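You operate a simulated robot arm through the tools that you are given. There is no shell and no other tool.

You are at the controls of a simulated robot arm. One attempt, no reset.

JOB
Form the Lot 95 coil to the size on the job card.
Fine: set the dial, lay it in the nest, bridge over, press down, bridge back; leave the other coil.

The check looks at the end state, three seconds after you hand in, the way a careful person would. Anything else that was tipped, shoved, dropped, spilled or broken makes it a failure.

ROBOT AND FRAMES
A 6-joint arm with a two-finger parallel gripper, fixed in place. Base frame: the origin is at the foot of the arm, x ahead of it, y to its left, z up. Units: cm, rad, N and s.
Its first joint turns from -2.897 to 2.897 rad. Payload 3.43 kg.
The TCP is the grasp point between the finger pads, 3.4 cm short of the fingertips. In the tool frame z runs along the fingers and y along their closing line. Largest opening 12.8 cm; finger width 2.4, thickness 1.2; the body of the gripper, 4.8 by 13 cm, starts 9.6 cm behind the TCP.
Orientation is that of the tool frame in the base frame, as a unit quaternion [x, y, z, w]. With the fingers straight down and closing along the base's y, the tool's x points along the base's -x, its y along +y and its z along -z.

CONTROLS
- The arm moves only by the tool send_rows. Its argument "deltas" is a list of rows, each a list of 3 entries, a list of its own where there are three numbers: the shift along the base's x, y, z in cm, then the turn, a rotation vector about the base's x, y, z in rad, then the opening in per cent of the stroke, from 0 (shut) to 100 (fully open). In form: [[[x, y, z], [wx, wy, wz], hand], ...]. A call has 1 to 20 rows; each row shifts and turns the commanded pose from where the row before left it. Rows are played at 5 a second. More than 5 cm and 0.15 rad between two rows, or a gripper value outside its range, and nothing of the call is played. Where a pose cannot be reached the arm comes as near as it can. A force on the tool above 50 N (or 10 N above the force at the start of the call, whichever is more), or a blocked arm, ends the call early, and 0.2 s more pass. The fingers move at their own pace (about 15.3 cm/s each) and stop on an object; they squeeze with about 43 N. The grip force told is the motor's: it shows also when the fingers shut on nothing. Time passes only in rows, and 0.2 s behind the last, so rows that do not move let the fingers close. It gives the time, the measured TCP pose, the force on the tool (base axes), the opening and the grip force at its end, in the units of the frame above (readings bear some noise), with the torque about the TCP (base axes, N m) and any sound that the robot's microphone picked up.
- Cameras (640 x 400 px; columns grow to the right, rows downward): "scene" is fixed at [5.1, -65.02, 150.88]; the picture's right is [0.64, -0.76, 0.00], its down [-0.37, -0.32, -0.87] and it looks along [0.67, 0.56, -0.49] (base axes); focal length 356 px, centre (320, 200). "wrist" rides on the gripper at [7.6, -1.1, -16] in the tool frame; the picture's right is [0.15, 0.99, 0.00], its down [-0.88, 0.13, -0.45] and it looks along [-0.45, 0.07, 0.89] (tool axes); focal length 234 px, centre (320, 200). There is no depth. A picture from a camera that has moved, and an enlarged one, comes with that camera's place and axes in the base frame and with its lens.
- capture(camera): a new picture of that camera. The clock stands still meanwhile.
- close_up(camera, box): a new picture of the part [left, top, right, bottom] of that camera's present view, enlarged. The clock stands still meanwhile.
- hand_in(): hands the job in; it is judged then, once.

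Places have to be worked out from the pictures, the camera data and where the tool is seen. Open the gripper and draw the arm clear of the work before you hand the job in, unless the task says otherwise.

The tools are called after "Emit:" as name(argument=value, ...) on one line, values as JSON. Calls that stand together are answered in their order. send_rows: Moves the arm, as the interface text tells. Its arguments: {"type":"object","properties":{"deltas":{"type":"array","items":{"type":"array"}}},"required":["deltas"]} The other tools are called the same way: capture (camera) takes a picture; close_up (camera, box) takes an enlarged picture of a part of a camera's view; hand_in () hands the job in.

At the start:

```text
clock: 0.0
tcp_pos: [68.24, -3.1, 114.35]
tcp_rot: [0.0, 1.0, 0.001, 0.001]
wrist_force: [0.3, 0.5, -1.0]
wrist_torque: [0.01, -0.01, 0.0]
gripper_width: 12.79
gripper_force: 0.0
```

scene: 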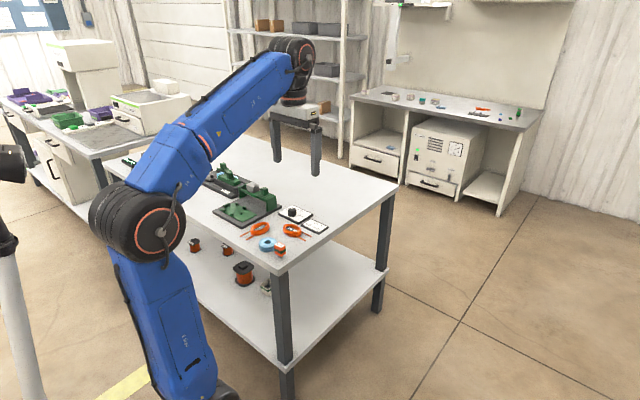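
wrist: 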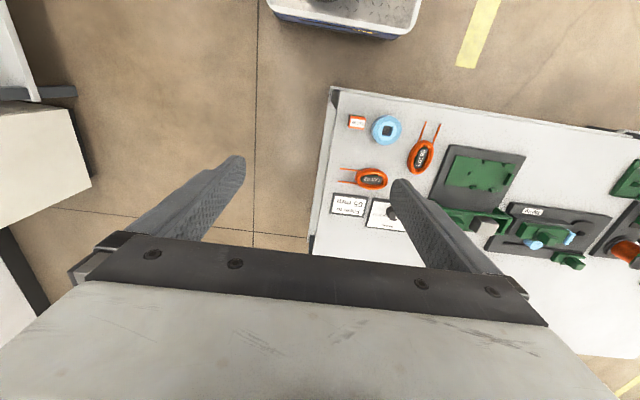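

I see a bench with two orange coils, job cards, and a green forming press. I'll take enlarged views to read the cards and labels and understand the fixtures.

Emit:
close_up(camera="scene", box=[190, 150, 350, 260])

Emit:
close_up(camera="wrist", box=[320, 90, 480, 250])

Emit:
close_up(camera="wrist", box=[420, 110, 640, 290])

```text
3.64 times, centred on (270, 205) of scene
camera zoom: at [5.1, -65.02, 150.88], right [0.64, -0.76, 0.0], down [-0.37, -0.32, -0.87], along [0.67, 0.56, -0.49], focal length 1296 px, centre (502, 182)
```

zoom: 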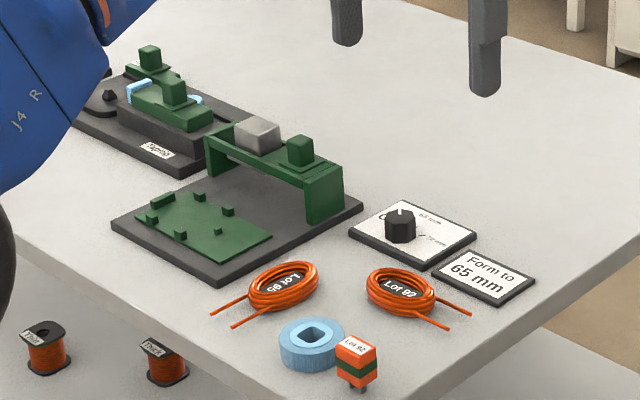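

```text
2.50 times, centred on (400, 170) of wrist
camera zoom: at [60.69, -4.32, 130.34], right [-0.15, 0.99, 0.0], down [0.88, 0.13, 0.46], along [0.45, 0.07, -0.89], focal length 585 px, centre (120, 275)
```

zoom: 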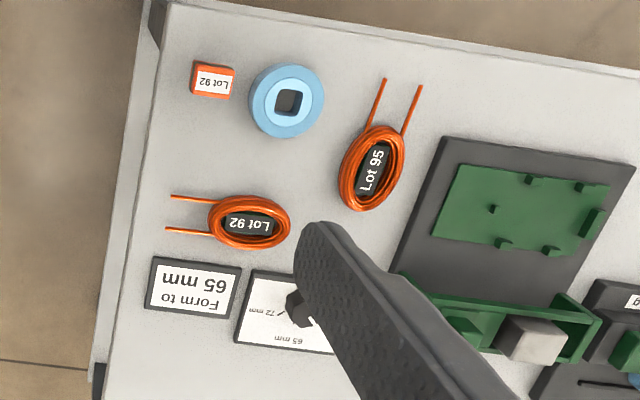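

```text
2.22 times, centred on (530, 200) of wrist
camera zoom: at [60.69, -4.32, 130.34], right [-0.15, 0.99, 0.0], down [0.88, 0.13, 0.46], along [0.45, 0.07, -0.89], focal length 520 px, centre (-147, 200)
```

zoom: 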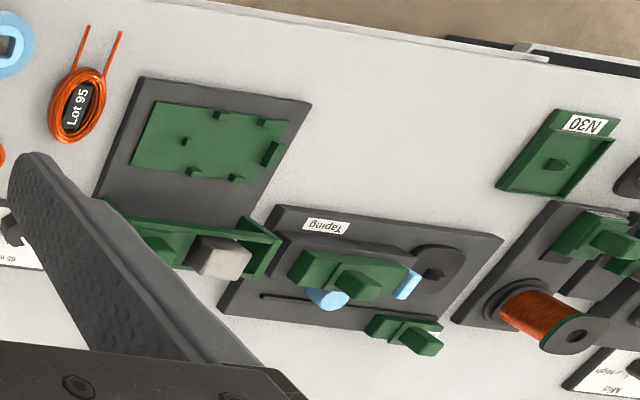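

The bench seems to be at roughly z≈85, with the coils near x≈70–75, y≈5–17 and the press at about x 73–85, y≈30. I'll shift the arm to +y and back a little to get an unobstructed wrist view.

Emit:
send_rows(deltas=[[[-2, 5, 0], [0, 0, 0], 100], [[-2, 5, 0], [0, 0, 0], 100], [[-2, 5, 0], [0, 0, 0], 100], [[-2, 5, 0], [0, 0, 0], 100], [[0, 0, 0], [0, 0, 0], 100]])

Emit:
capture(camera="wrist")

Emit:
capture(camera="scene")

```text
refused: row 1 steps farther than a row can; nothing moved
```

```text
taken
camera wrist: at [60.69, -4.32, 130.34], right [-0.15, 0.99, 0.0], down [0.88, 0.13, 0.46], along [0.45, 0.07, -0.89], focal length 234 px, centre (320, 200)
```

wrist: 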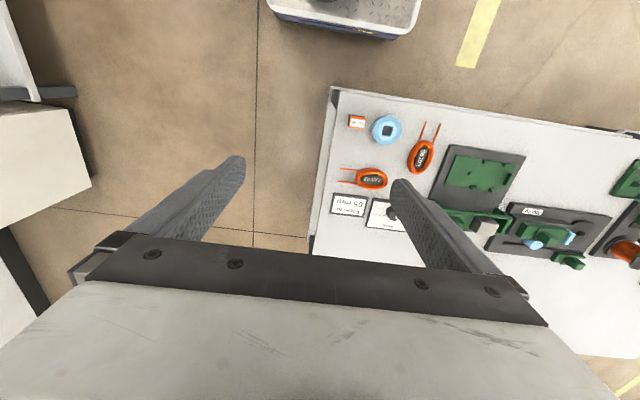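

```text
taken
```

scene: 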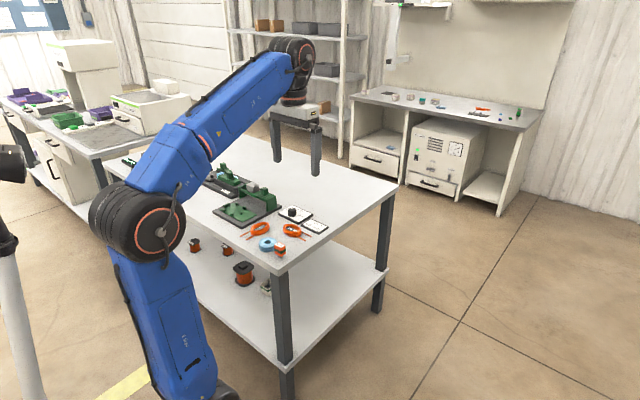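

The rows were refused because each combined step exceeded 5 cm. I'll use smaller steps for the same move.

Emit:
send_rows(deltas=[[[-2, 4, 0], [0, 0, 0], 100], [[-2, 4, 0], [0, 0, 0], 100], [[-2, 4, 0], [0, 0, 0], 100], [[-2, 4, 0], [0, 0, 0], 100], [[-2, 4, 0], [0, 0, 0], 100], [[0, 0, 0], [0, 0, 0], 100]])

Emit:
capture(camera="wrist")

```text
clock: 1.4
tcp_pos: [58.43, 16.75, 114.61]
tcp_rot: [-0.001, 1.0, 0.0, 0.0]
wrist_force: [-0.5, 0.5, 0.0]
wrist_torque: [-0.01, -0.01, -0.03]
gripper_width: 12.8
gripper_force: 0.1
```

```text
taken
camera wrist: at [50.83, 15.58, 130.47], right [-0.15, 0.99, 0.0], down [0.88, 0.13, 0.46], along [0.45, 0.07, -0.89], focal length 234 px, centre (320, 200)
```

wrist: 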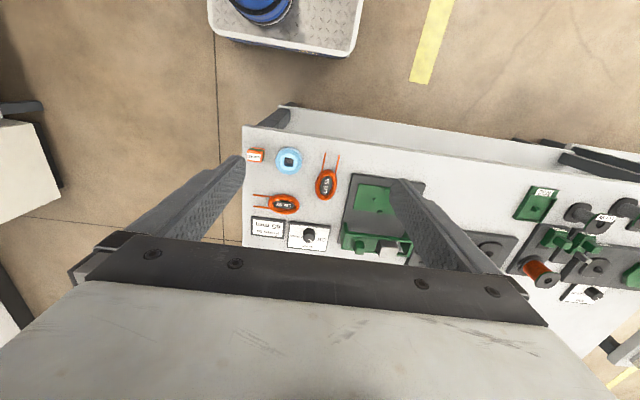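

Parallax between the two wrist views puts the Lot 95 coil near (72, 20) with the bench top at about z≈79. I'll zoom in on the coils, dial and press from here.

Emit:
close_up(camera="wrist", box=[240, 140, 360, 260])

Emit:
close_up(camera="wrist", box=[330, 160, 470, 270])

Emit:
close_up(camera="scene", box=[200, 150, 330, 240])

```text
3.33 times, centred on (300, 200) of wrist
camera zoom: at [50.83, 15.58, 130.47], right [-0.15, 0.99, 0.0], down [0.88, 0.13, 0.46], along [0.45, 0.07, -0.89], focal length 781 px, centre (387, 200)
```

zoom: 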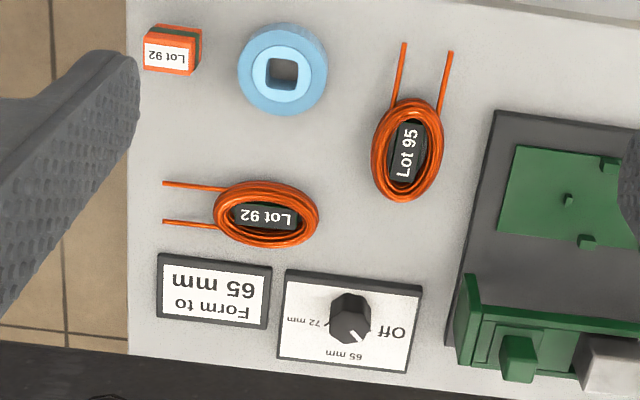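

```text
3.64 times, centred on (400, 215) of wrist
camera zoom: at [50.83, 15.58, 130.47], right [-0.15, 0.99, 0.0], down [0.88, 0.13, 0.46], along [0.45, 0.07, -0.89], focal length 852 px, centre (29, 146)
```

zoom: 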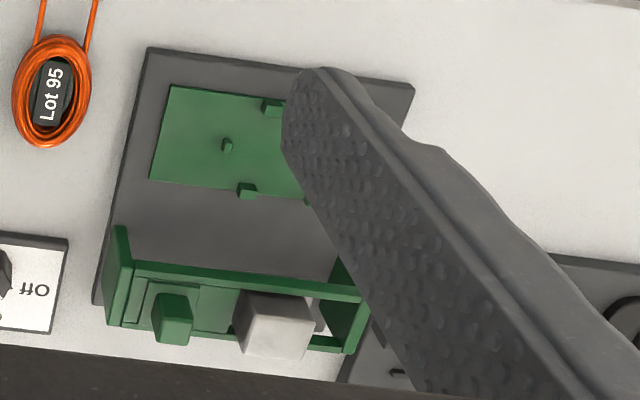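

```text
4.44 times, centred on (265, 195) of scene
camera zoom: at [5.1, -65.02, 150.88], right [0.64, -0.76, 0.0], down [-0.37, -0.32, -0.87], along [0.67, 0.56, -0.49], focal length 1584 px, centre (564, 222)
```

zoom: 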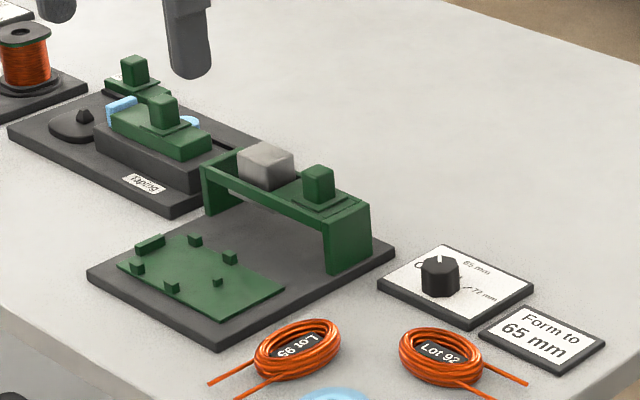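

The dial shows Off (+y side), 65 mm (+x side) and 72 mm (−y side), and the nest layout suggests the coil's leads go toward −y around a small pin. I'll move closer over the press for a clear view.

Emit:
send_rows(deltas=[[[1.5, 3.1, -2.5], [0, 0, 0], 100], [[1.5, 3.1, -2.5], [0, 0, 0], 100], [[1.5, 3.1, -2.5], [0, 0, 0], 100], [[1.5, 3.1, -2.5], [0, 0, 0], 100], [[1.5, 3.1, -2.5], [0, 0, 0], 100], [[0, 0, 0], [0, 0, 0], 100]])

Emit:
capture(camera="wrist")

Emit:
close_up(camera="wrist", box=[240, 120, 400, 270])

```text
clock: 2.8
tcp_pos: [65.7, 32.17, 102.06]
tcp_rot: [0.0, 1.0, 0.001, 0.002]
wrist_force: [-0.4, 0.7, 0.1]
wrist_torque: [0.01, 0.0, -0.01]
gripper_width: 12.79
gripper_force: 0.1
```

```text
taken
camera wrist: at [58.23, 31.05, 117.87], right [-0.15, 0.99, 0.0], down [0.88, 0.13, 0.46], along [0.45, 0.07, -0.89], focal length 234 px, centre (320, 200)
```

wrist: 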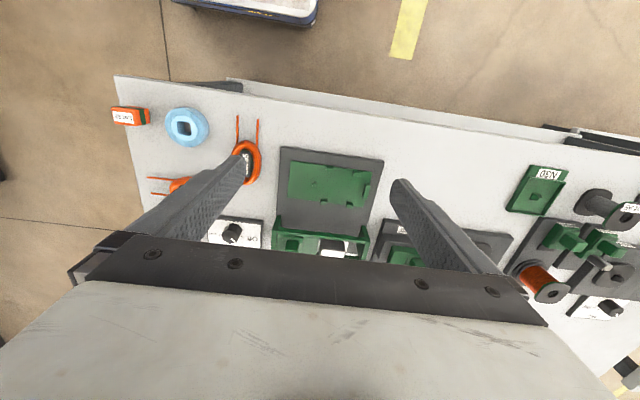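

```text
2.67 times, centred on (320, 195) of wrist
camera zoom: at [58.23, 31.05, 117.87], right [-0.15, 0.99, 0.0], down [0.88, 0.13, 0.46], along [0.45, 0.07, -0.89], focal length 624 px, centre (320, 213)
```

zoom: 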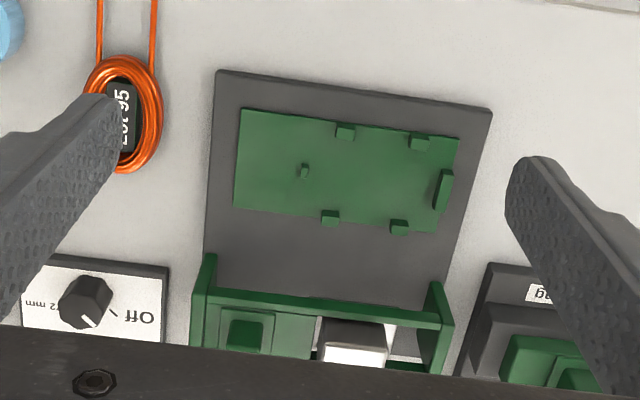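

The nest has four side blocks, a long end stop on the +y end, and a small pin on the −y side. Next I'll look closely at the dial (estimated near 86.7, 17.9) to read its pointer.

Emit:
send_rows(deltas=[[[2.2, -2.6, -1.2], [0, 0, 0], 100], [[2.2, -2.6, -1.2], [0, 0, 0], 100], [[2.2, -2.6, -1.2], [0, 0, 0], 100], [[2.2, -2.6, -1.2], [0, 0, 0], 100], [[2.2, -2.6, -1.2], [0, 0, 0], 100], [[2.0, -2.5, -1.0], [0, 0, 0], 100], [[0, 0, 0], [0, 0, 0], 100]])

Emit:
capture(camera="wrist")

Emit:
close_up(camera="wrist", box=[260, 150, 380, 250])

```text
clock: 4.4
tcp_pos: [78.82, 16.6, 94.87]
tcp_rot: [-0.001, 1.0, 0.0, 0.0]
wrist_force: [-0.8, 0.6, 0.0]
wrist_torque: [0.0, -0.01, 0.0]
gripper_width: 12.79
gripper_force: 0.0
```

```text
taken
camera wrist: at [71.28, 15.54, 110.85], right [-0.15, 0.99, 0.0], down [0.88, 0.13, 0.46], along [0.45, 0.07, -0.89], focal length 234 px, centre (320, 200)
```

wrist: 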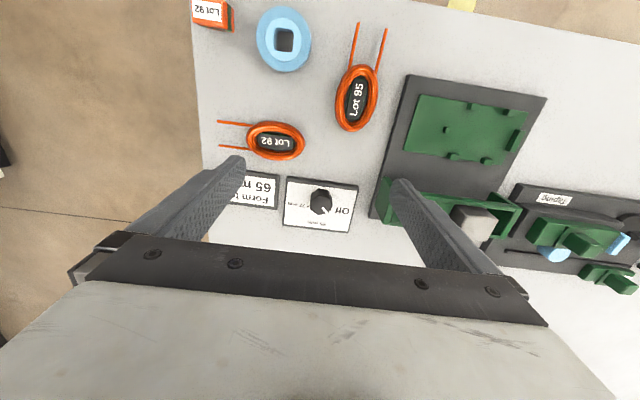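

```text
4.00 times, centred on (320, 200) of wrist
camera zoom: at [71.28, 15.54, 110.85], right [-0.15, 0.99, 0.0], down [0.88, 0.13, 0.46], along [0.45, 0.07, -0.89], focal length 937 px, centre (320, 200)
```

zoom: 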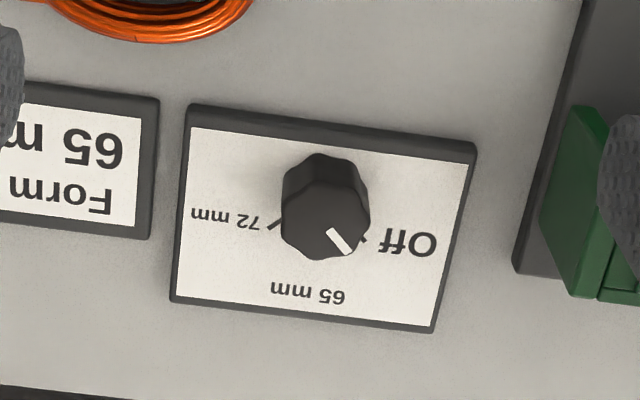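

The pointer currently sits at "Off"; 65 mm is the middle tick, so the knob must turn clockwise from above. I'll zoom further to measure the angles.

Emit:
close_up(camera="wrist", box=[300, 180, 348, 210])

Emit:
close_up(camera="scene", box=[270, 195, 330, 235])

Emit:
close_up(camera="wrist", box=[320, 20, 410, 140])

Emit:
close_up(camera="wrist", box=[390, 70, 550, 180])

```text
13.33 times, centred on (324, 195) of wrist
camera zoom: at [71.28, 15.54, 110.85], right [-0.15, 0.99, 0.0], down [0.88, 0.13, 0.46], along [0.45, 0.07, -0.89], focal length 3122 px, centre (267, 267)
```

zoom: 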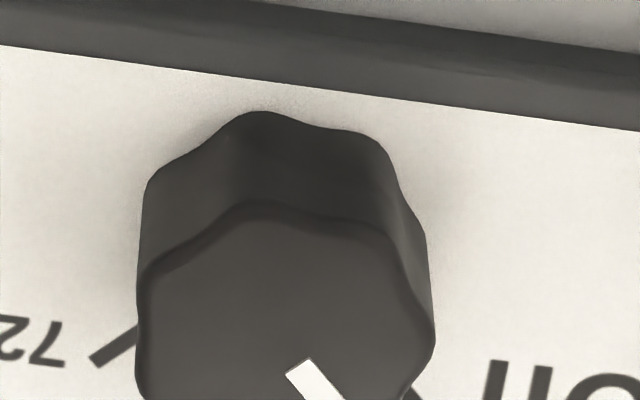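

```text
10.00 times, centred on (300, 215) of scene
camera zoom: at [5.1, -65.02, 150.88], right [0.64, -0.76, 0.0], down [-0.37, -0.32, -0.87], along [0.67, 0.56, -0.49], focal length 3563 px, centre (520, 50)
```

zoom: 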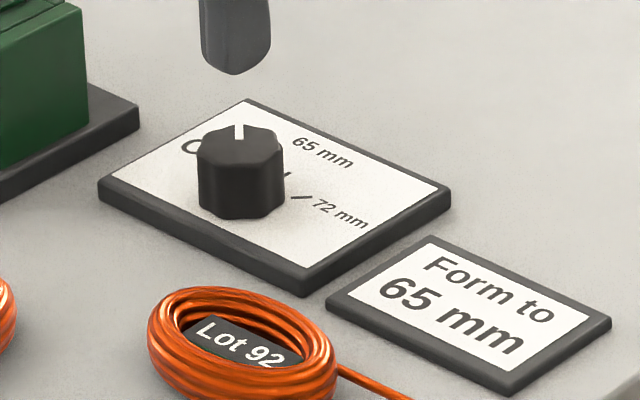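

```text
3.33 times, centred on (365, 80) of wrist
camera zoom: at [71.28, 15.54, 110.85], right [-0.15, 0.99, 0.0], down [0.88, 0.13, 0.46], along [0.45, 0.07, -0.89], focal length 781 px, centre (170, 600)
```

zoom: 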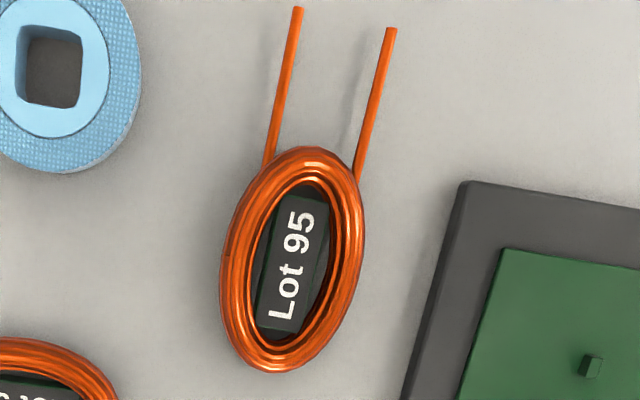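

```text
3.64 times, centred on (470, 125) of wrist
camera zoom: at [71.28, 15.54, 110.85], right [-0.15, 0.99, 0.0], down [0.88, 0.13, 0.46], along [0.45, 0.07, -0.89], focal length 852 px, centre (-226, 473)
```

zoom: 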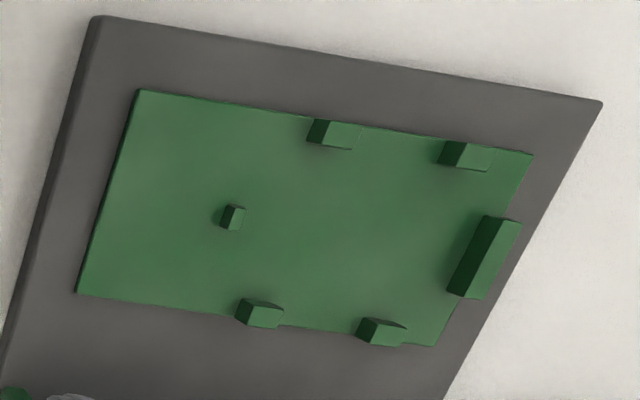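

The knob is about 3.2 cm across and 2 cm tall, centred near (86.95, 17.97), and must turn about −50°. I'll half-close the fingers and move over it at a safe height to check alignment.

Emit:
send_rows(deltas=[[[2.7, 0.46, -1.2], [0, 0, 0], 50], [[2.7, 0.46, -1.2], [0, 0, 0], 50], [[2.73, 0.45, -1.2], [0, 0, 0], 50], [[0, 0, -1.2], [0, 0, 0], 50], [[0, 0, 0], [0, 0, 0], 50]])

Emit:
capture(camera="wrist")

Emit:
close_up(camera="scene", box=[230, 150, 370, 250])

```text
clock: 5.6
tcp_pos: [86.78, 18.16, 90.11]
tcp_rot: [-0.001, 1.0, 0.0, 0.001]
wrist_force: [-0.6, -0.5, 0.9]
wrist_torque: [-0.01, -0.02, 0.02]
gripper_width: 6.38
gripper_force: 0.1
```

```text
taken
camera wrist: at [79.23, 17.03, 106.08], right [-0.15, 0.99, 0.0], down [0.88, 0.13, 0.46], along [0.45, 0.07, -0.89], focal length 234 px, centre (320, 200)
```

wrist: 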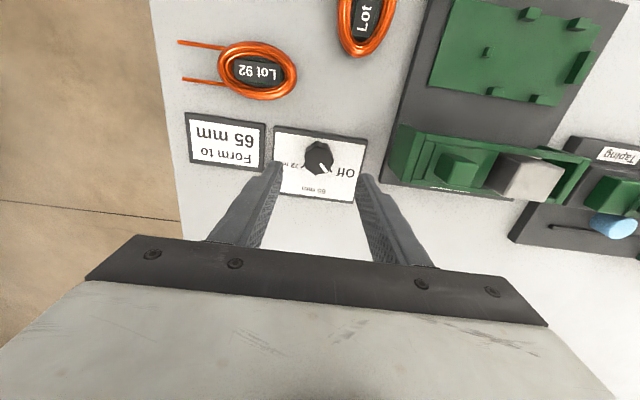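

```text
4.00 times, centred on (300, 200) of scene
camera zoom: at [5.1, -65.02, 150.88], right [0.64, -0.76, 0.0], down [-0.37, -0.32, -0.87], along [0.67, 0.56, -0.49], focal length 1425 px, centre (400, 200)
```

zoom: 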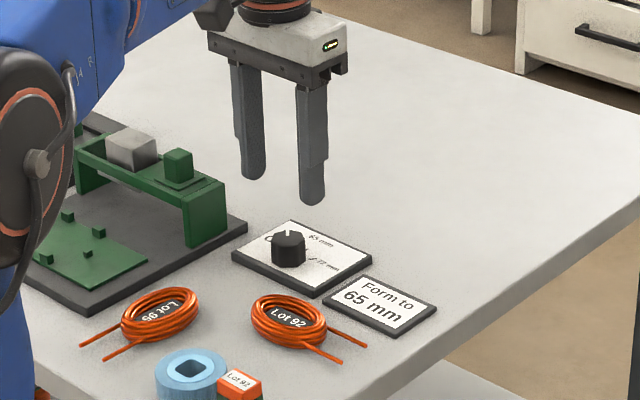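

Fingers straddle the knob in y. I'll zoom in on this view to triangulate the knob and plate more precisely.

Emit:
close_up(camera="wrist", box=[260, 110, 380, 210])

Emit:
close_up(camera="wrist", box=[370, 100, 610, 250])

```text
4.00 times, centred on (320, 160) of wrist
camera zoom: at [79.23, 17.03, 106.08], right [-0.15, 0.99, 0.0], down [0.88, 0.13, 0.46], along [0.45, 0.07, -0.89], focal length 937 px, centre (320, 360)
```

zoom: 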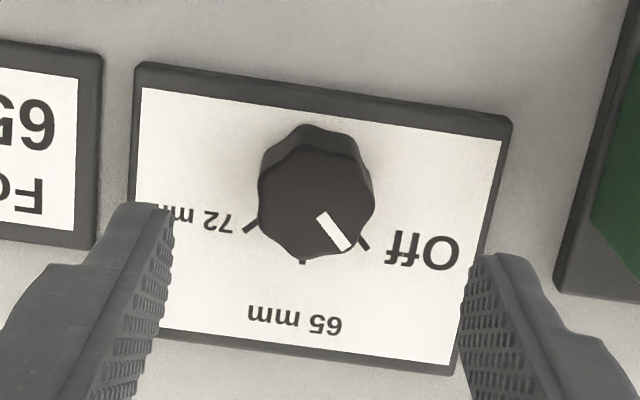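

```text
2.67 times, centred on (490, 175) of wrist
camera zoom: at [79.23, 17.03, 106.08], right [-0.15, 0.99, 0.0], down [0.88, 0.13, 0.46], along [0.45, 0.07, -0.89], focal length 624 px, centre (-133, 267)
```

zoom: 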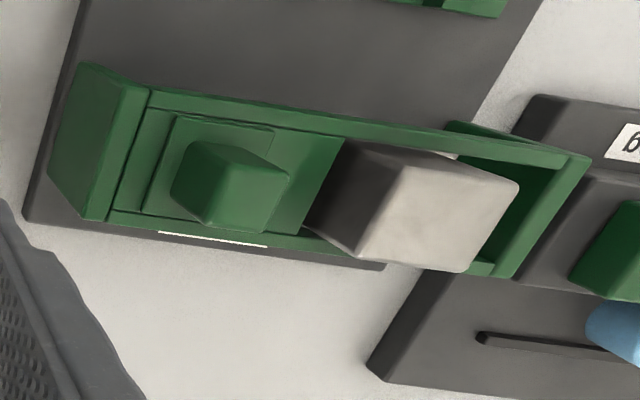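

Triangulation gives the dial plate top at z≈78.6, the knob centre at about (87.15, 18.04), and the ticks at roughly ±46° from the 65 mm mark. I'll lower onto the knob with the fingers open, then check before closing.

Emit:
send_rows(deltas=[[[0.3, -0.1, -2.5], [0, 0, 0], 50], [[0, 0, -2.5], [0, 0, 0], 50], [[0, 0, -1.5], [0, 0, 0], 50], [[0, 0, -0.7], [0, 0, 0], 50], [[0, 0, 0], [0, 0, 0], 50]])

Emit:
capture(camera="wrist")

Emit:
close_up(camera="scene", box=[260, 180, 340, 240])

```text
clock: 6.8
tcp_pos: [87.17, 18.02, 82.8]
tcp_rot: [-0.001, 1.0, 0.0, 0.0]
wrist_force: [0.6, -0.5, 0.0]
wrist_torque: [-0.02, 0.03, 0.01]
gripper_width: 6.41
gripper_force: 0.1
```

```text
taken
camera wrist: at [79.63, 17.0, 98.77], right [-0.15, 0.99, 0.0], down [0.88, 0.13, 0.46], along [0.45, 0.07, -0.89], focal length 234 px, centre (320, 200)
```

wrist: 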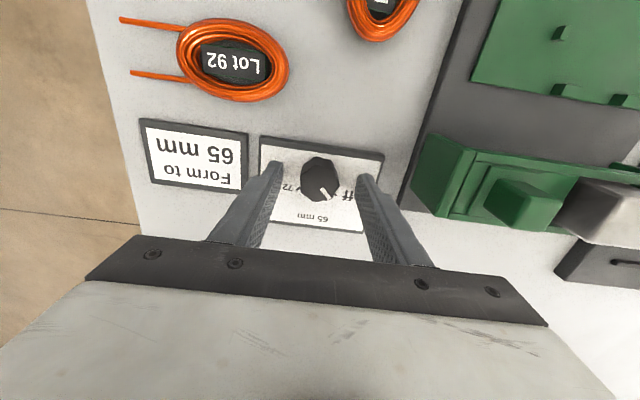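

```text
6.67 times, centred on (300, 210) of scene
camera zoom: at [5.1, -65.02, 150.88], right [0.64, -0.76, 0.0], down [-0.37, -0.32, -0.87], along [0.67, 0.56, -0.49], focal length 2375 px, centre (453, 133)
```

zoom: 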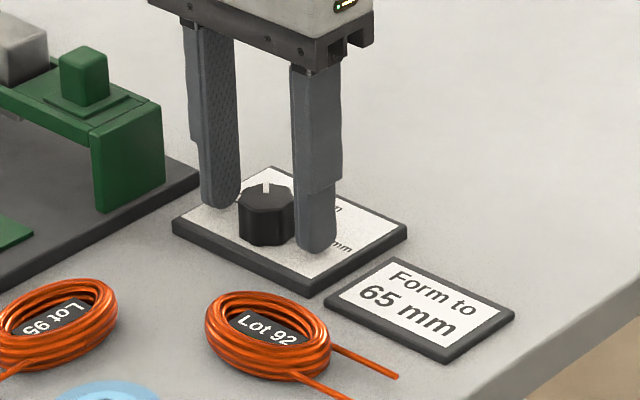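

Fingertips sit just above the dial plate on either side of the knob. I'll zoom in to check the fore-aft alignment before closing.

Emit:
close_up(camera="wrist", box=[250, 120, 400, 240])

```text
3.33 times, centred on (325, 180) of wrist
camera zoom: at [79.63, 17.0, 98.77], right [-0.15, 0.99, 0.0], down [0.88, 0.13, 0.46], along [0.45, 0.07, -0.89], focal length 781 px, centre (303, 267)
```

zoom: 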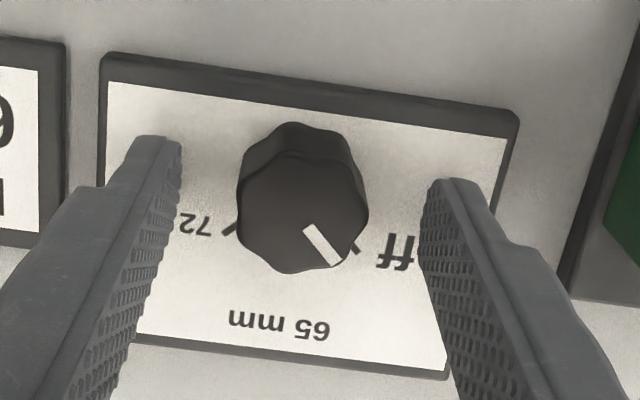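

The knob is centred between the fingers (about 87.2, 18.1), and the pointer is about 44–46° from the 65 mm direction. I'll close on the knob.

Emit:
send_rows(deltas=[[[0, 0, 0], [0, 0, 0], 20], [[0, 0, 0], [0, 0, 0], 20], [[0, 0, 0], [0, 0, 0], 20], [[0, 0, 0], [0, 0, 0], 20]])

Emit:
close_up(camera="wrist", box=[250, 120, 400, 240])

```text
clock: 7.8
tcp_pos: [87.1, 18.09, 82.78]
tcp_rot: [0.0, 1.0, 0.0, 0.001]
wrist_force: [-3.4, -15.6, -4.6]
wrist_torque: [0.01, -0.07, 0.02]
gripper_width: 3.16
gripper_force: 45.0
```

```text
3.33 times, centred on (325, 180) of wrist
camera zoom: at [79.63, 16.92, 98.78], right [-0.15, 0.99, 0.0], down [0.88, 0.13, 0.46], along [0.45, 0.07, -0.89], focal length 781 px, centre (303, 267)
```

zoom: 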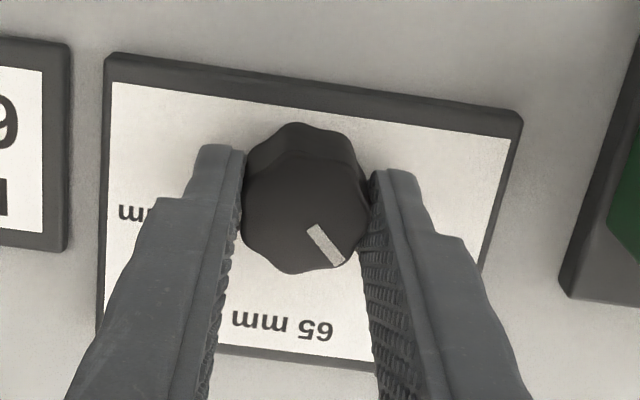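

Knob is held (3.16 cm, 45 N) with a small side load in y. I'll ease that 0.1 cm and turn clockwise about −0.78 rad.

Emit:
send_rows(deltas=[[[0, -0.1, 0], [0, 0, 0], 20], [[0, 0, 0], [0, 0, -0.11], 20], [[0, 0, 0], [0, 0, -0.13], 20], [[0, 0, 0], [0, 0, -0.13], 20], [[0, 0, 0], [0, 0, -0.13], 20], [[0, 0, 0], [0, 0, -0.13], 20], [[0, 0, 0], [0, 0, -0.13], 20], [[0, 0, 0], [0, 0, 0], 20]])

Emit:
capture(camera="wrist")

Emit:
close_up(camera="scene", box=[260, 180, 340, 240])

```text
clock: 9.6
tcp_pos: [87.2, 17.84, 82.82]
tcp_rot: [0.371, 0.929, 0.0, -0.001]
wrist_force: [-8.9, -21.6, -24.4]
wrist_torque: [-0.02, -0.17, 0.04]
gripper_width: 3.16
gripper_force: 44.9
```

```text
taken
camera wrist: at [80.93, 22.36, 98.79], right [0.58, 0.82, 0.0], down [0.73, -0.51, 0.46], along [0.37, -0.26, -0.89], focal length 234 px, centre (320, 200)
```

wrist: 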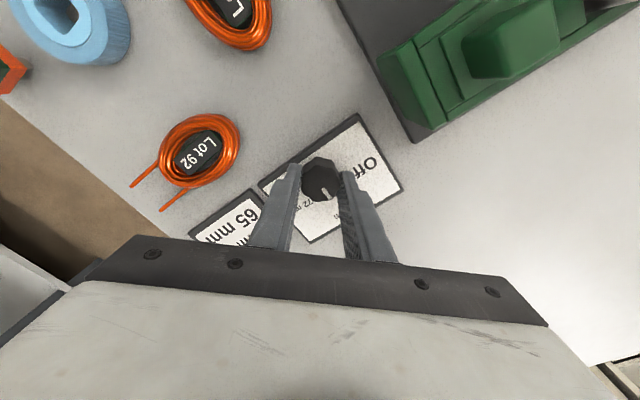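

```text
6.67 times, centred on (300, 210) of scene
camera zoom: at [5.1, -65.02, 150.88], right [0.64, -0.76, 0.0], down [-0.37, -0.32, -0.87], along [0.67, 0.56, -0.49], focal length 2375 px, centre (453, 133)
```

zoom: 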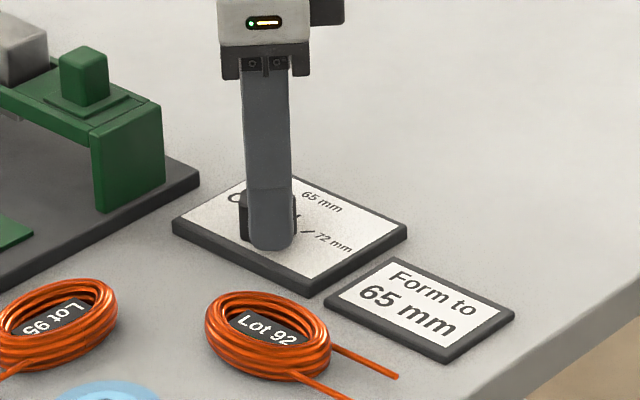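

The knob turned with the gripper (about 44°). I'll zoom in to see the pointer against the 65 mm mark before releasing.

Emit:
close_up(camera="wrist", box=[260, 110, 410, 250])

```text
2.86 times, centred on (335, 180) of wrist
camera zoom: at [80.93, 22.36, 98.79], right [0.58, 0.82, 0.0], down [0.73, -0.51, 0.46], along [0.37, -0.26, -0.89], focal length 669 px, centre (277, 257)
```

zoom: 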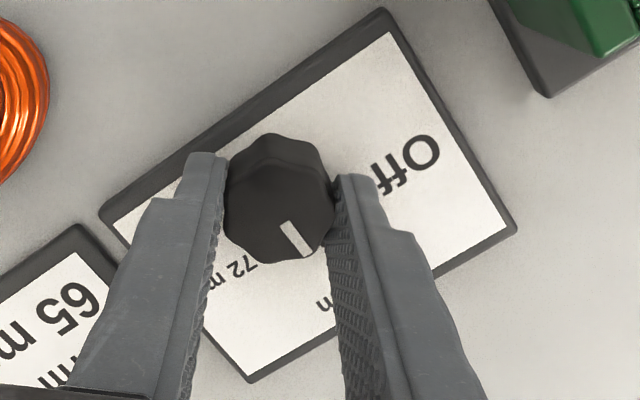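

The pointer is now parallel to the plate's side edge, i.e., straight at the 65 mm mark. I'll open, lift clear, and rotate back to inspect.

Emit:
send_rows(deltas=[[[0, 0, 0], [0, 0, 0], 50], [[0, 0, 0], [0, 0, 0], 50], [[0, 0, 2], [0, 0, 0], 50], [[0, 0, 3], [0, 0, 0.13], 50], [[0, 0, 3], [0, 0, 0.13], 50], [[-1, 0, 3], [0, 0, 0.13], 50], [[-1, 0, 1], [0, 0, 0.13], 50], [[-1, 0, 0], [0, 0, 0.13], 50], [[-1, 0, 0], [0, 0, 0.11], 50], [[0, 0, 0], [0, 0, 0], 50]])

Emit:
close_up(camera="wrist", box=[260, 110, 410, 230])

Emit:
close_up(camera="scene", box=[270, 195, 330, 235])

```text
clock: 11.8
tcp_pos: [83.09, 18.03, 94.96]
tcp_rot: [-0.001, 1.0, 0.0, 0.002]
wrist_force: [0.6, -0.9, 0.2]
wrist_torque: [-0.02, 0.04, 0.0]
gripper_width: 6.38
gripper_force: 0.1
```

```text
3.33 times, centred on (335, 170) of wrist
camera zoom: at [75.6, 16.78, 110.94], right [-0.15, 0.99, 0.0], down [0.88, 0.13, 0.46], along [0.45, 0.07, -0.89], focal length 781 px, centre (270, 300)
```

zoom: 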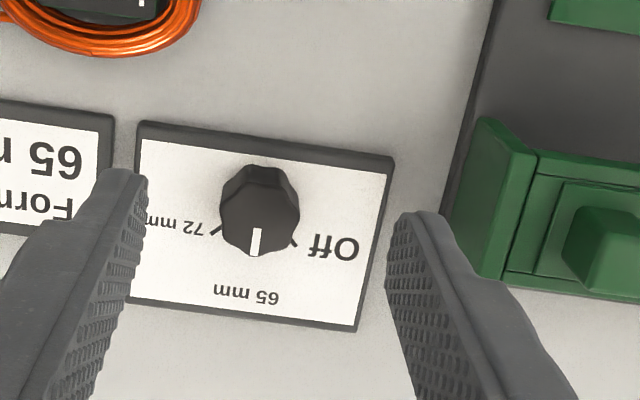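

```text
10.00 times, centred on (300, 215) of scene
camera zoom: at [5.1, -65.02, 150.88], right [0.64, -0.76, 0.0], down [-0.37, -0.32, -0.87], along [0.67, 0.56, -0.49], focal length 3563 px, centre (520, 50)
```

zoom: 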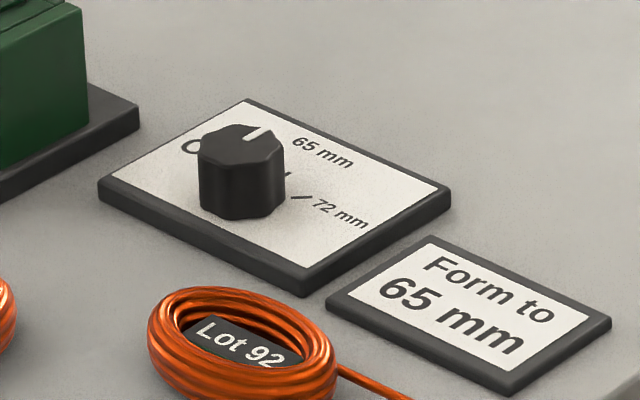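

The pointer now points squarely at 65 mm. Next I'll examine the bridge mechanism and nest from closer above.

Emit:
send_rows(deltas=[[[-1, 4.5, 0], [0, 0, 0], 100], [[-1, 4.5, 0], [0, 0, 0], 100], [[-1, 4.5, 0], [0, 0, 0], 100], [[0, 2, 0], [0, 0, 0], 100], [[0, 0, 0], [0, 0, 0], 100]])

Emit:
capture(camera="wrist")

Emit:
close_up(camera="wrist", box=[240, 140, 410, 250])

Emit:
close_up(camera="wrist", box=[220, 40, 400, 160])

```text
clock: 13.0
tcp_pos: [80.18, 33.62, 95.0]
tcp_rot: [-0.001, 1.0, 0.0, 0.001]
wrist_force: [-0.3, 0.5, -1.3]
wrist_torque: [-0.03, -0.02, 0.0]
gripper_width: 12.79
gripper_force: 0.0
```

```text
taken
camera wrist: at [72.63, 32.54, 111.0], right [-0.15, 0.99, 0.0], down [0.88, 0.13, 0.46], along [0.45, 0.07, -0.89], focal length 234 px, centre (320, 200)
```

wrist: 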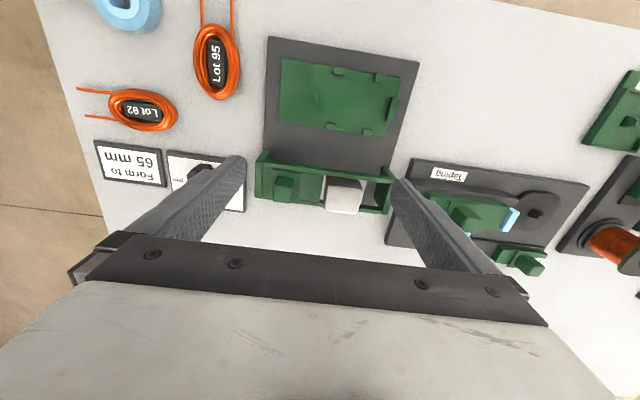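

```text
3.64 times, centred on (325, 195) of wrist
camera zoom: at [72.63, 32.54, 111.0], right [-0.15, 0.99, 0.0], down [0.88, 0.13, 0.46], along [0.45, 0.07, -0.89], focal length 852 px, centre (302, 218)
```

zoom: 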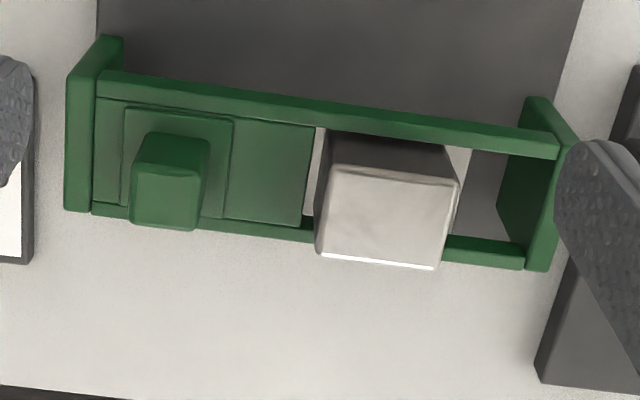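

```text
3.33 times, centred on (310, 100) of wrist
camera zoom: at [72.63, 32.54, 111.0], right [-0.15, 0.99, 0.0], down [0.88, 0.13, 0.46], along [0.45, 0.07, -0.89], focal length 781 px, centre (353, 533)
```

zoom: 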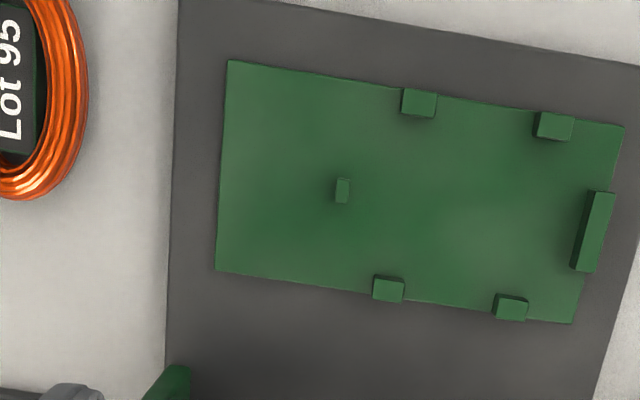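

The bridge is a gantry carrying a green handle block at its −y side and a grey press block between its rails. The nest is centred near (74.4, 37.5), running along y with the end stop at y≈42 and the pin at y≈32.4. So the coil (now along x, centre ≈(72.8, 20.4), leads toward −x) needs a +90° turn. I'll move over the coil now.

Emit:
send_rows(deltas=[[[-1.8, -3.3, 0], [0, 0, 0], 54], [[-1.8, -3.3, 0], [0, 0, 0], 54], [[-1.8, -3.3, 0], [0, 0, 0], 54], [[-1.9, -3.2, -1], [0, 0, 0], 54], [[0, 0, -2], [0, 0, 0], 54], [[0, 0, -2], [0, 0, 0], 54], [[0, 0, 0], [0, 0, 0], 54]])

Emit:
capture(camera="wrist")

Emit:
close_up(camera="scene", box=[220, 180, 310, 250])

```text
clock: 14.6
tcp_pos: [72.9, 20.34, 89.76]
tcp_rot: [0.0, 1.0, 0.0, 0.001]
wrist_force: [-0.6, 0.6, 0.9]
wrist_torque: [-0.02, 0.01, -0.03]
gripper_width: 6.91
gripper_force: 0.1
```

```text
taken
camera wrist: at [65.33, 19.25, 105.78], right [-0.15, 0.99, 0.0], down [0.88, 0.13, 0.46], along [0.45, 0.07, -0.89], focal length 234 px, centre (320, 200)
```

wrist: 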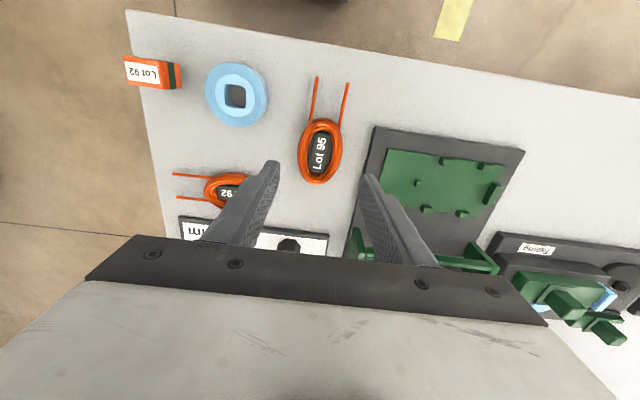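

```text
5.71 times, centred on (265, 215) of scene
camera zoom: at [5.1, -65.02, 150.88], right [0.64, -0.76, 0.0], down [-0.37, -0.32, -0.87], along [0.67, 0.56, -0.49], focal length 2036 px, centre (634, 114)
```

zoom: 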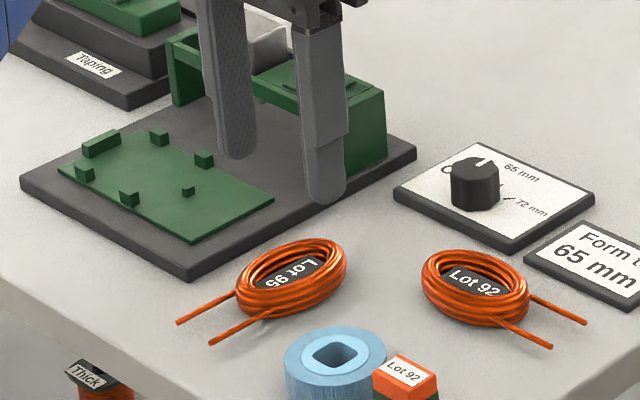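

I'm over the coil. I'll zoom in to refine its position before descending.

Emit:
close_up(camera="wrist", box=[260, 70, 380, 200])

```text
3.08 times, centred on (320, 135) of wrist
camera zoom: at [65.33, 19.25, 105.78], right [-0.15, 0.99, 0.0], down [0.88, 0.13, 0.46], along [0.45, 0.07, -0.89], focal length 720 px, centre (320, 400)
```

zoom: 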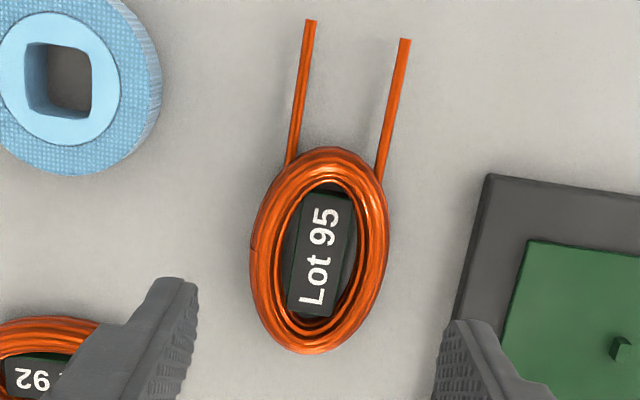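

The coil measures about 8.1 × 5.05 cm, centred around (72.97, 20.25), and is aligned with x. I'll descend around it, staying just above the bench.

Emit:
send_rows(deltas=[[[0, -0.1, -2.5], [0, 0, 0], 54], [[0, 0, -2.5], [0, 0, 0], 54], [[0, 0, -2], [0, 0, 0], 54], [[0, 0, -0.7], [0, 0, 0], 54], [[0, 0, 0], [0, 0, 0], 54]])

Emit:
capture(camera="wrist")

Emit:
close_up(camera="scene", box=[230, 190, 300, 250])

```text
clock: 15.8
tcp_pos: [72.89, 20.3, 82.06]
tcp_rot: [0.0, 1.0, 0.0, 0.0]
wrist_force: [0.0, 0.0, 0.1]
wrist_torque: [-0.02, -0.01, 0.0]
gripper_width: 6.9
gripper_force: 0.1
```

```text
taken
camera wrist: at [65.29, 19.13, 98.12], right [-0.15, 0.99, 0.0], down [0.88, 0.13, 0.46], along [0.45, 0.07, -0.89], focal length 234 px, centre (320, 200)
```

wrist: 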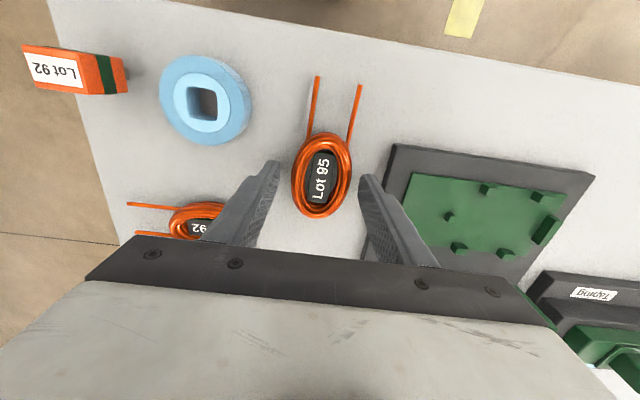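

```text
6.67 times, centred on (265, 220) of scene
camera zoom: at [5.1, -65.02, 150.88], right [0.64, -0.76, 0.0], down [-0.37, -0.32, -0.87], along [0.67, 0.56, -0.49], focal length 2375 px, centre (687, 67)
```

zoom: 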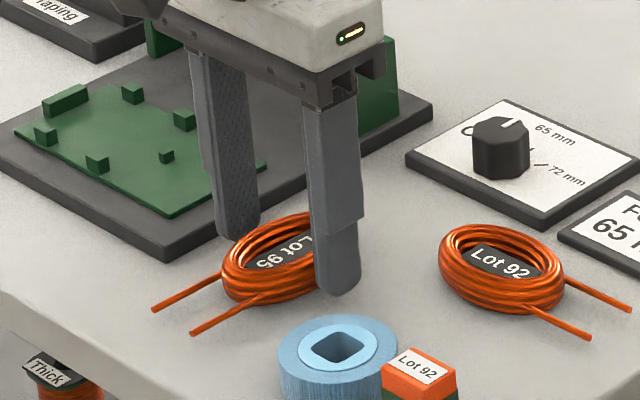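

The measured pose puts the fingertips at z≈78.7, slightly above the bench. I'll lower gently in small steps, watching the force.

Emit:
send_rows(deltas=[[[0, 0, -0.12], [0, 0, 0], 54], [[0, 0, -0.12], [0, 0, 0], 54], [[0, 0, -0.12], [0, 0, 0], 54]])

Emit:
close_up(camera="scene", box=[245, 200, 290, 240])

```text
clock: 16.6
tcp_pos: [72.78, 20.21, 81.84]
tcp_rot: [0.0, 1.0, 0.0, 0.0]
wrist_force: [0.6, 1.4, 0.7]
wrist_torque: [0.0, 0.0, 0.0]
gripper_width: 6.9
gripper_force: 0.1
```

```text
10.00 times, centred on (268, 220) of scene
camera zoom: at [5.1, -65.02, 150.88], right [0.64, -0.76, 0.0], down [-0.37, -0.32, -0.87], along [0.67, 0.56, -0.49], focal length 3563 px, centre (845, 0)
```

zoom: 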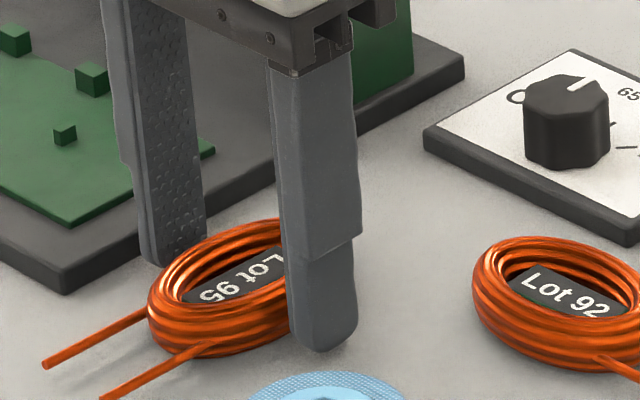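

Fingertips are close to the bench on both sides of the coil with no contact force. I'll close gently on the coil's waist.

Emit:
send_rows(deltas=[[[0, 0, 0], [0, 0, 0], 45], [[0, 0, 0], [0, 0, 0], 38], [[0, 0, 0], [0, 0, 0], 33], [[0, 0, 0], [0, 0, 0], 33], [[0, 0, 0], [0, 0, 0], 33]])

Emit:
capture(camera="wrist")

Emit:
close_up(camera="scene", box=[230, 190, 300, 250])

```text
clock: 17.8
tcp_pos: [72.91, 20.2, 81.87]
tcp_rot: [0.0, 1.0, 0.0, 0.001]
wrist_force: [-0.2, 0.1, -0.5]
wrist_torque: [0.0, 0.03, -0.01]
gripper_width: 4.91
gripper_force: 42.5
```

```text
taken
camera wrist: at [65.32, 19.14, 97.77], right [-0.15, 0.99, 0.0], down [0.88, 0.13, 0.46], along [0.45, 0.07, -0.89], focal length 234 px, centre (320, 200)
```

wrist: 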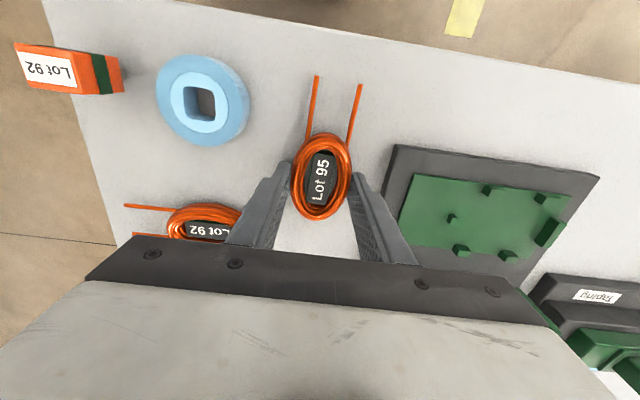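

```text
6.67 times, centred on (265, 220) of scene
camera zoom: at [5.1, -65.02, 150.88], right [0.64, -0.76, 0.0], down [-0.37, -0.32, -0.87], along [0.67, 0.56, -0.49], focal length 2375 px, centre (687, 67)
```

zoom: 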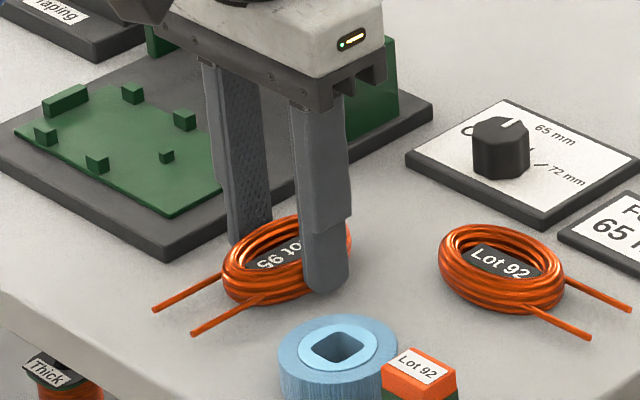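

The coil is held at 4.91 cm with 42 N. I'll lift it straight up and check that it came along level.

Emit:
send_rows(deltas=[[[0, 0, 0.5], [0, 0, 0], 33], [[0, 0, 1.5], [0, 0, 0], 33], [[0, 0, 2.5], [0, 0, 0], 33], [[0, 0, 2.5], [0, 0, 0], 33], [[0, 0, 2], [0, 0, 0], 33], [[0, 0, 0], [0, 0, 0], 33]])

Emit:
capture(camera="wrist")

Emit:
close_up(camera="scene", box=[220, 160, 310, 240])

```text
clock: 19.2
tcp_pos: [72.7, 20.14, 90.94]
tcp_rot: [-0.001, 1.0, 0.0, 0.0]
wrist_force: [0.5, 0.1, -0.8]
wrist_torque: [-0.01, 0.02, -0.03]
gripper_width: 4.23
gripper_force: 0.0
```

```text
taken
camera wrist: at [65.24, 19.01, 106.92], right [-0.15, 0.99, 0.0], down [0.88, 0.13, 0.46], along [0.45, 0.07, -0.89], focal length 234 px, centre (320, 200)
```

wrist: 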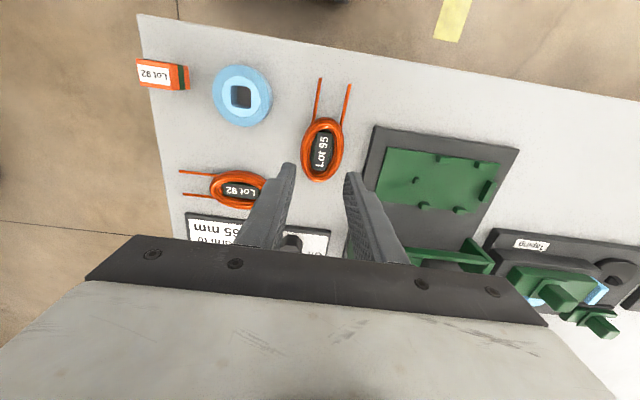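

```text
5.00 times, centred on (265, 200) of scene
camera zoom: at [5.1, -65.02, 150.88], right [0.64, -0.76, 0.0], down [-0.37, -0.32, -0.87], along [0.67, 0.56, -0.49], focal length 1782 px, centre (595, 200)
```

zoom: 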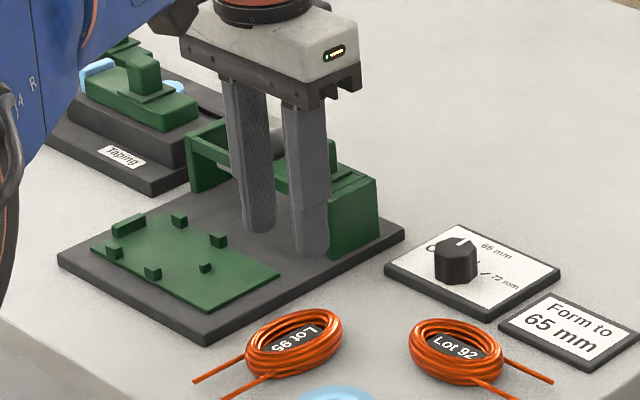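

The coil slipped out — the fingertips were too high on its rounded edge — and is still lying on the bench. I'll check its position and re-grip lower.

Emit:
close_up(camera="wrist", box=[270, 70, 380, 190])

```text
3.33 times, centred on (325, 130) of wrist
camera zoom: at [65.24, 19.01, 106.92], right [-0.15, 0.99, 0.0], down [0.88, 0.13, 0.46], along [0.45, 0.07, -0.89], focal length 781 px, centre (303, 433)
```

zoom: 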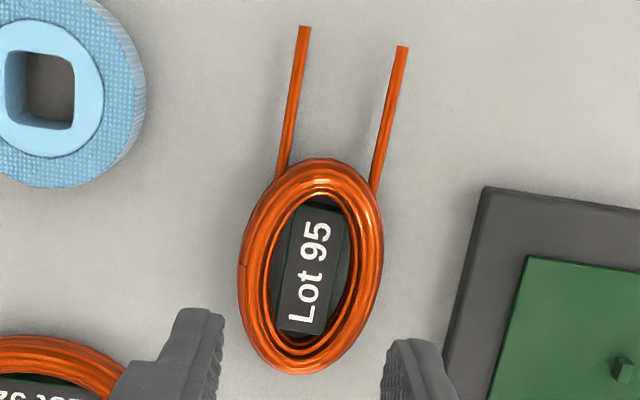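

The coil is still at about (73.0, 20.3) and aligned. I'll re-open, descend again, then probe lower in small steps.

Emit:
send_rows(deltas=[[[0.15, 0.15, 0], [0, 0, 0], 54], [[0, 0, -2.5], [0, 0, 0], 54], [[0, 0, -2.5], [0, 0, 0], 54], [[0, 0, -2.5], [0, 0, 0], 54], [[0, 0, -1.5], [0, 0, 0], 54], [[0, 0, -0.4], [0, 0, 0], 54], [[0, 0, -0.1], [0, 0, 0], 54], [[0, 0, 0], [0, 0, 0], 54]])

Emit:
close_up(camera="scene", box=[245, 200, 290, 240])

```text
clock: 21.0
tcp_pos: [73.0, 20.5, 81.42]
tcp_rot: [-0.001, 1.0, 0.0, 0.002]
wrist_force: [-1.6, -1.8, 27.7]
wrist_torque: [-1.13, 0.38, -0.1]
gripper_width: 7.01
gripper_force: 0.8
```

```text
10.00 times, centred on (268, 220) of scene
camera zoom: at [5.1, -65.02, 150.88], right [0.64, -0.76, 0.0], down [-0.37, -0.32, -0.87], along [0.67, 0.56, -0.49], focal length 3563 px, centre (845, 0)
```

zoom: 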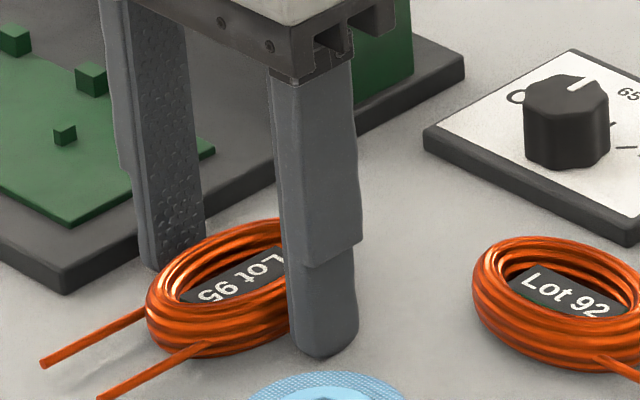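

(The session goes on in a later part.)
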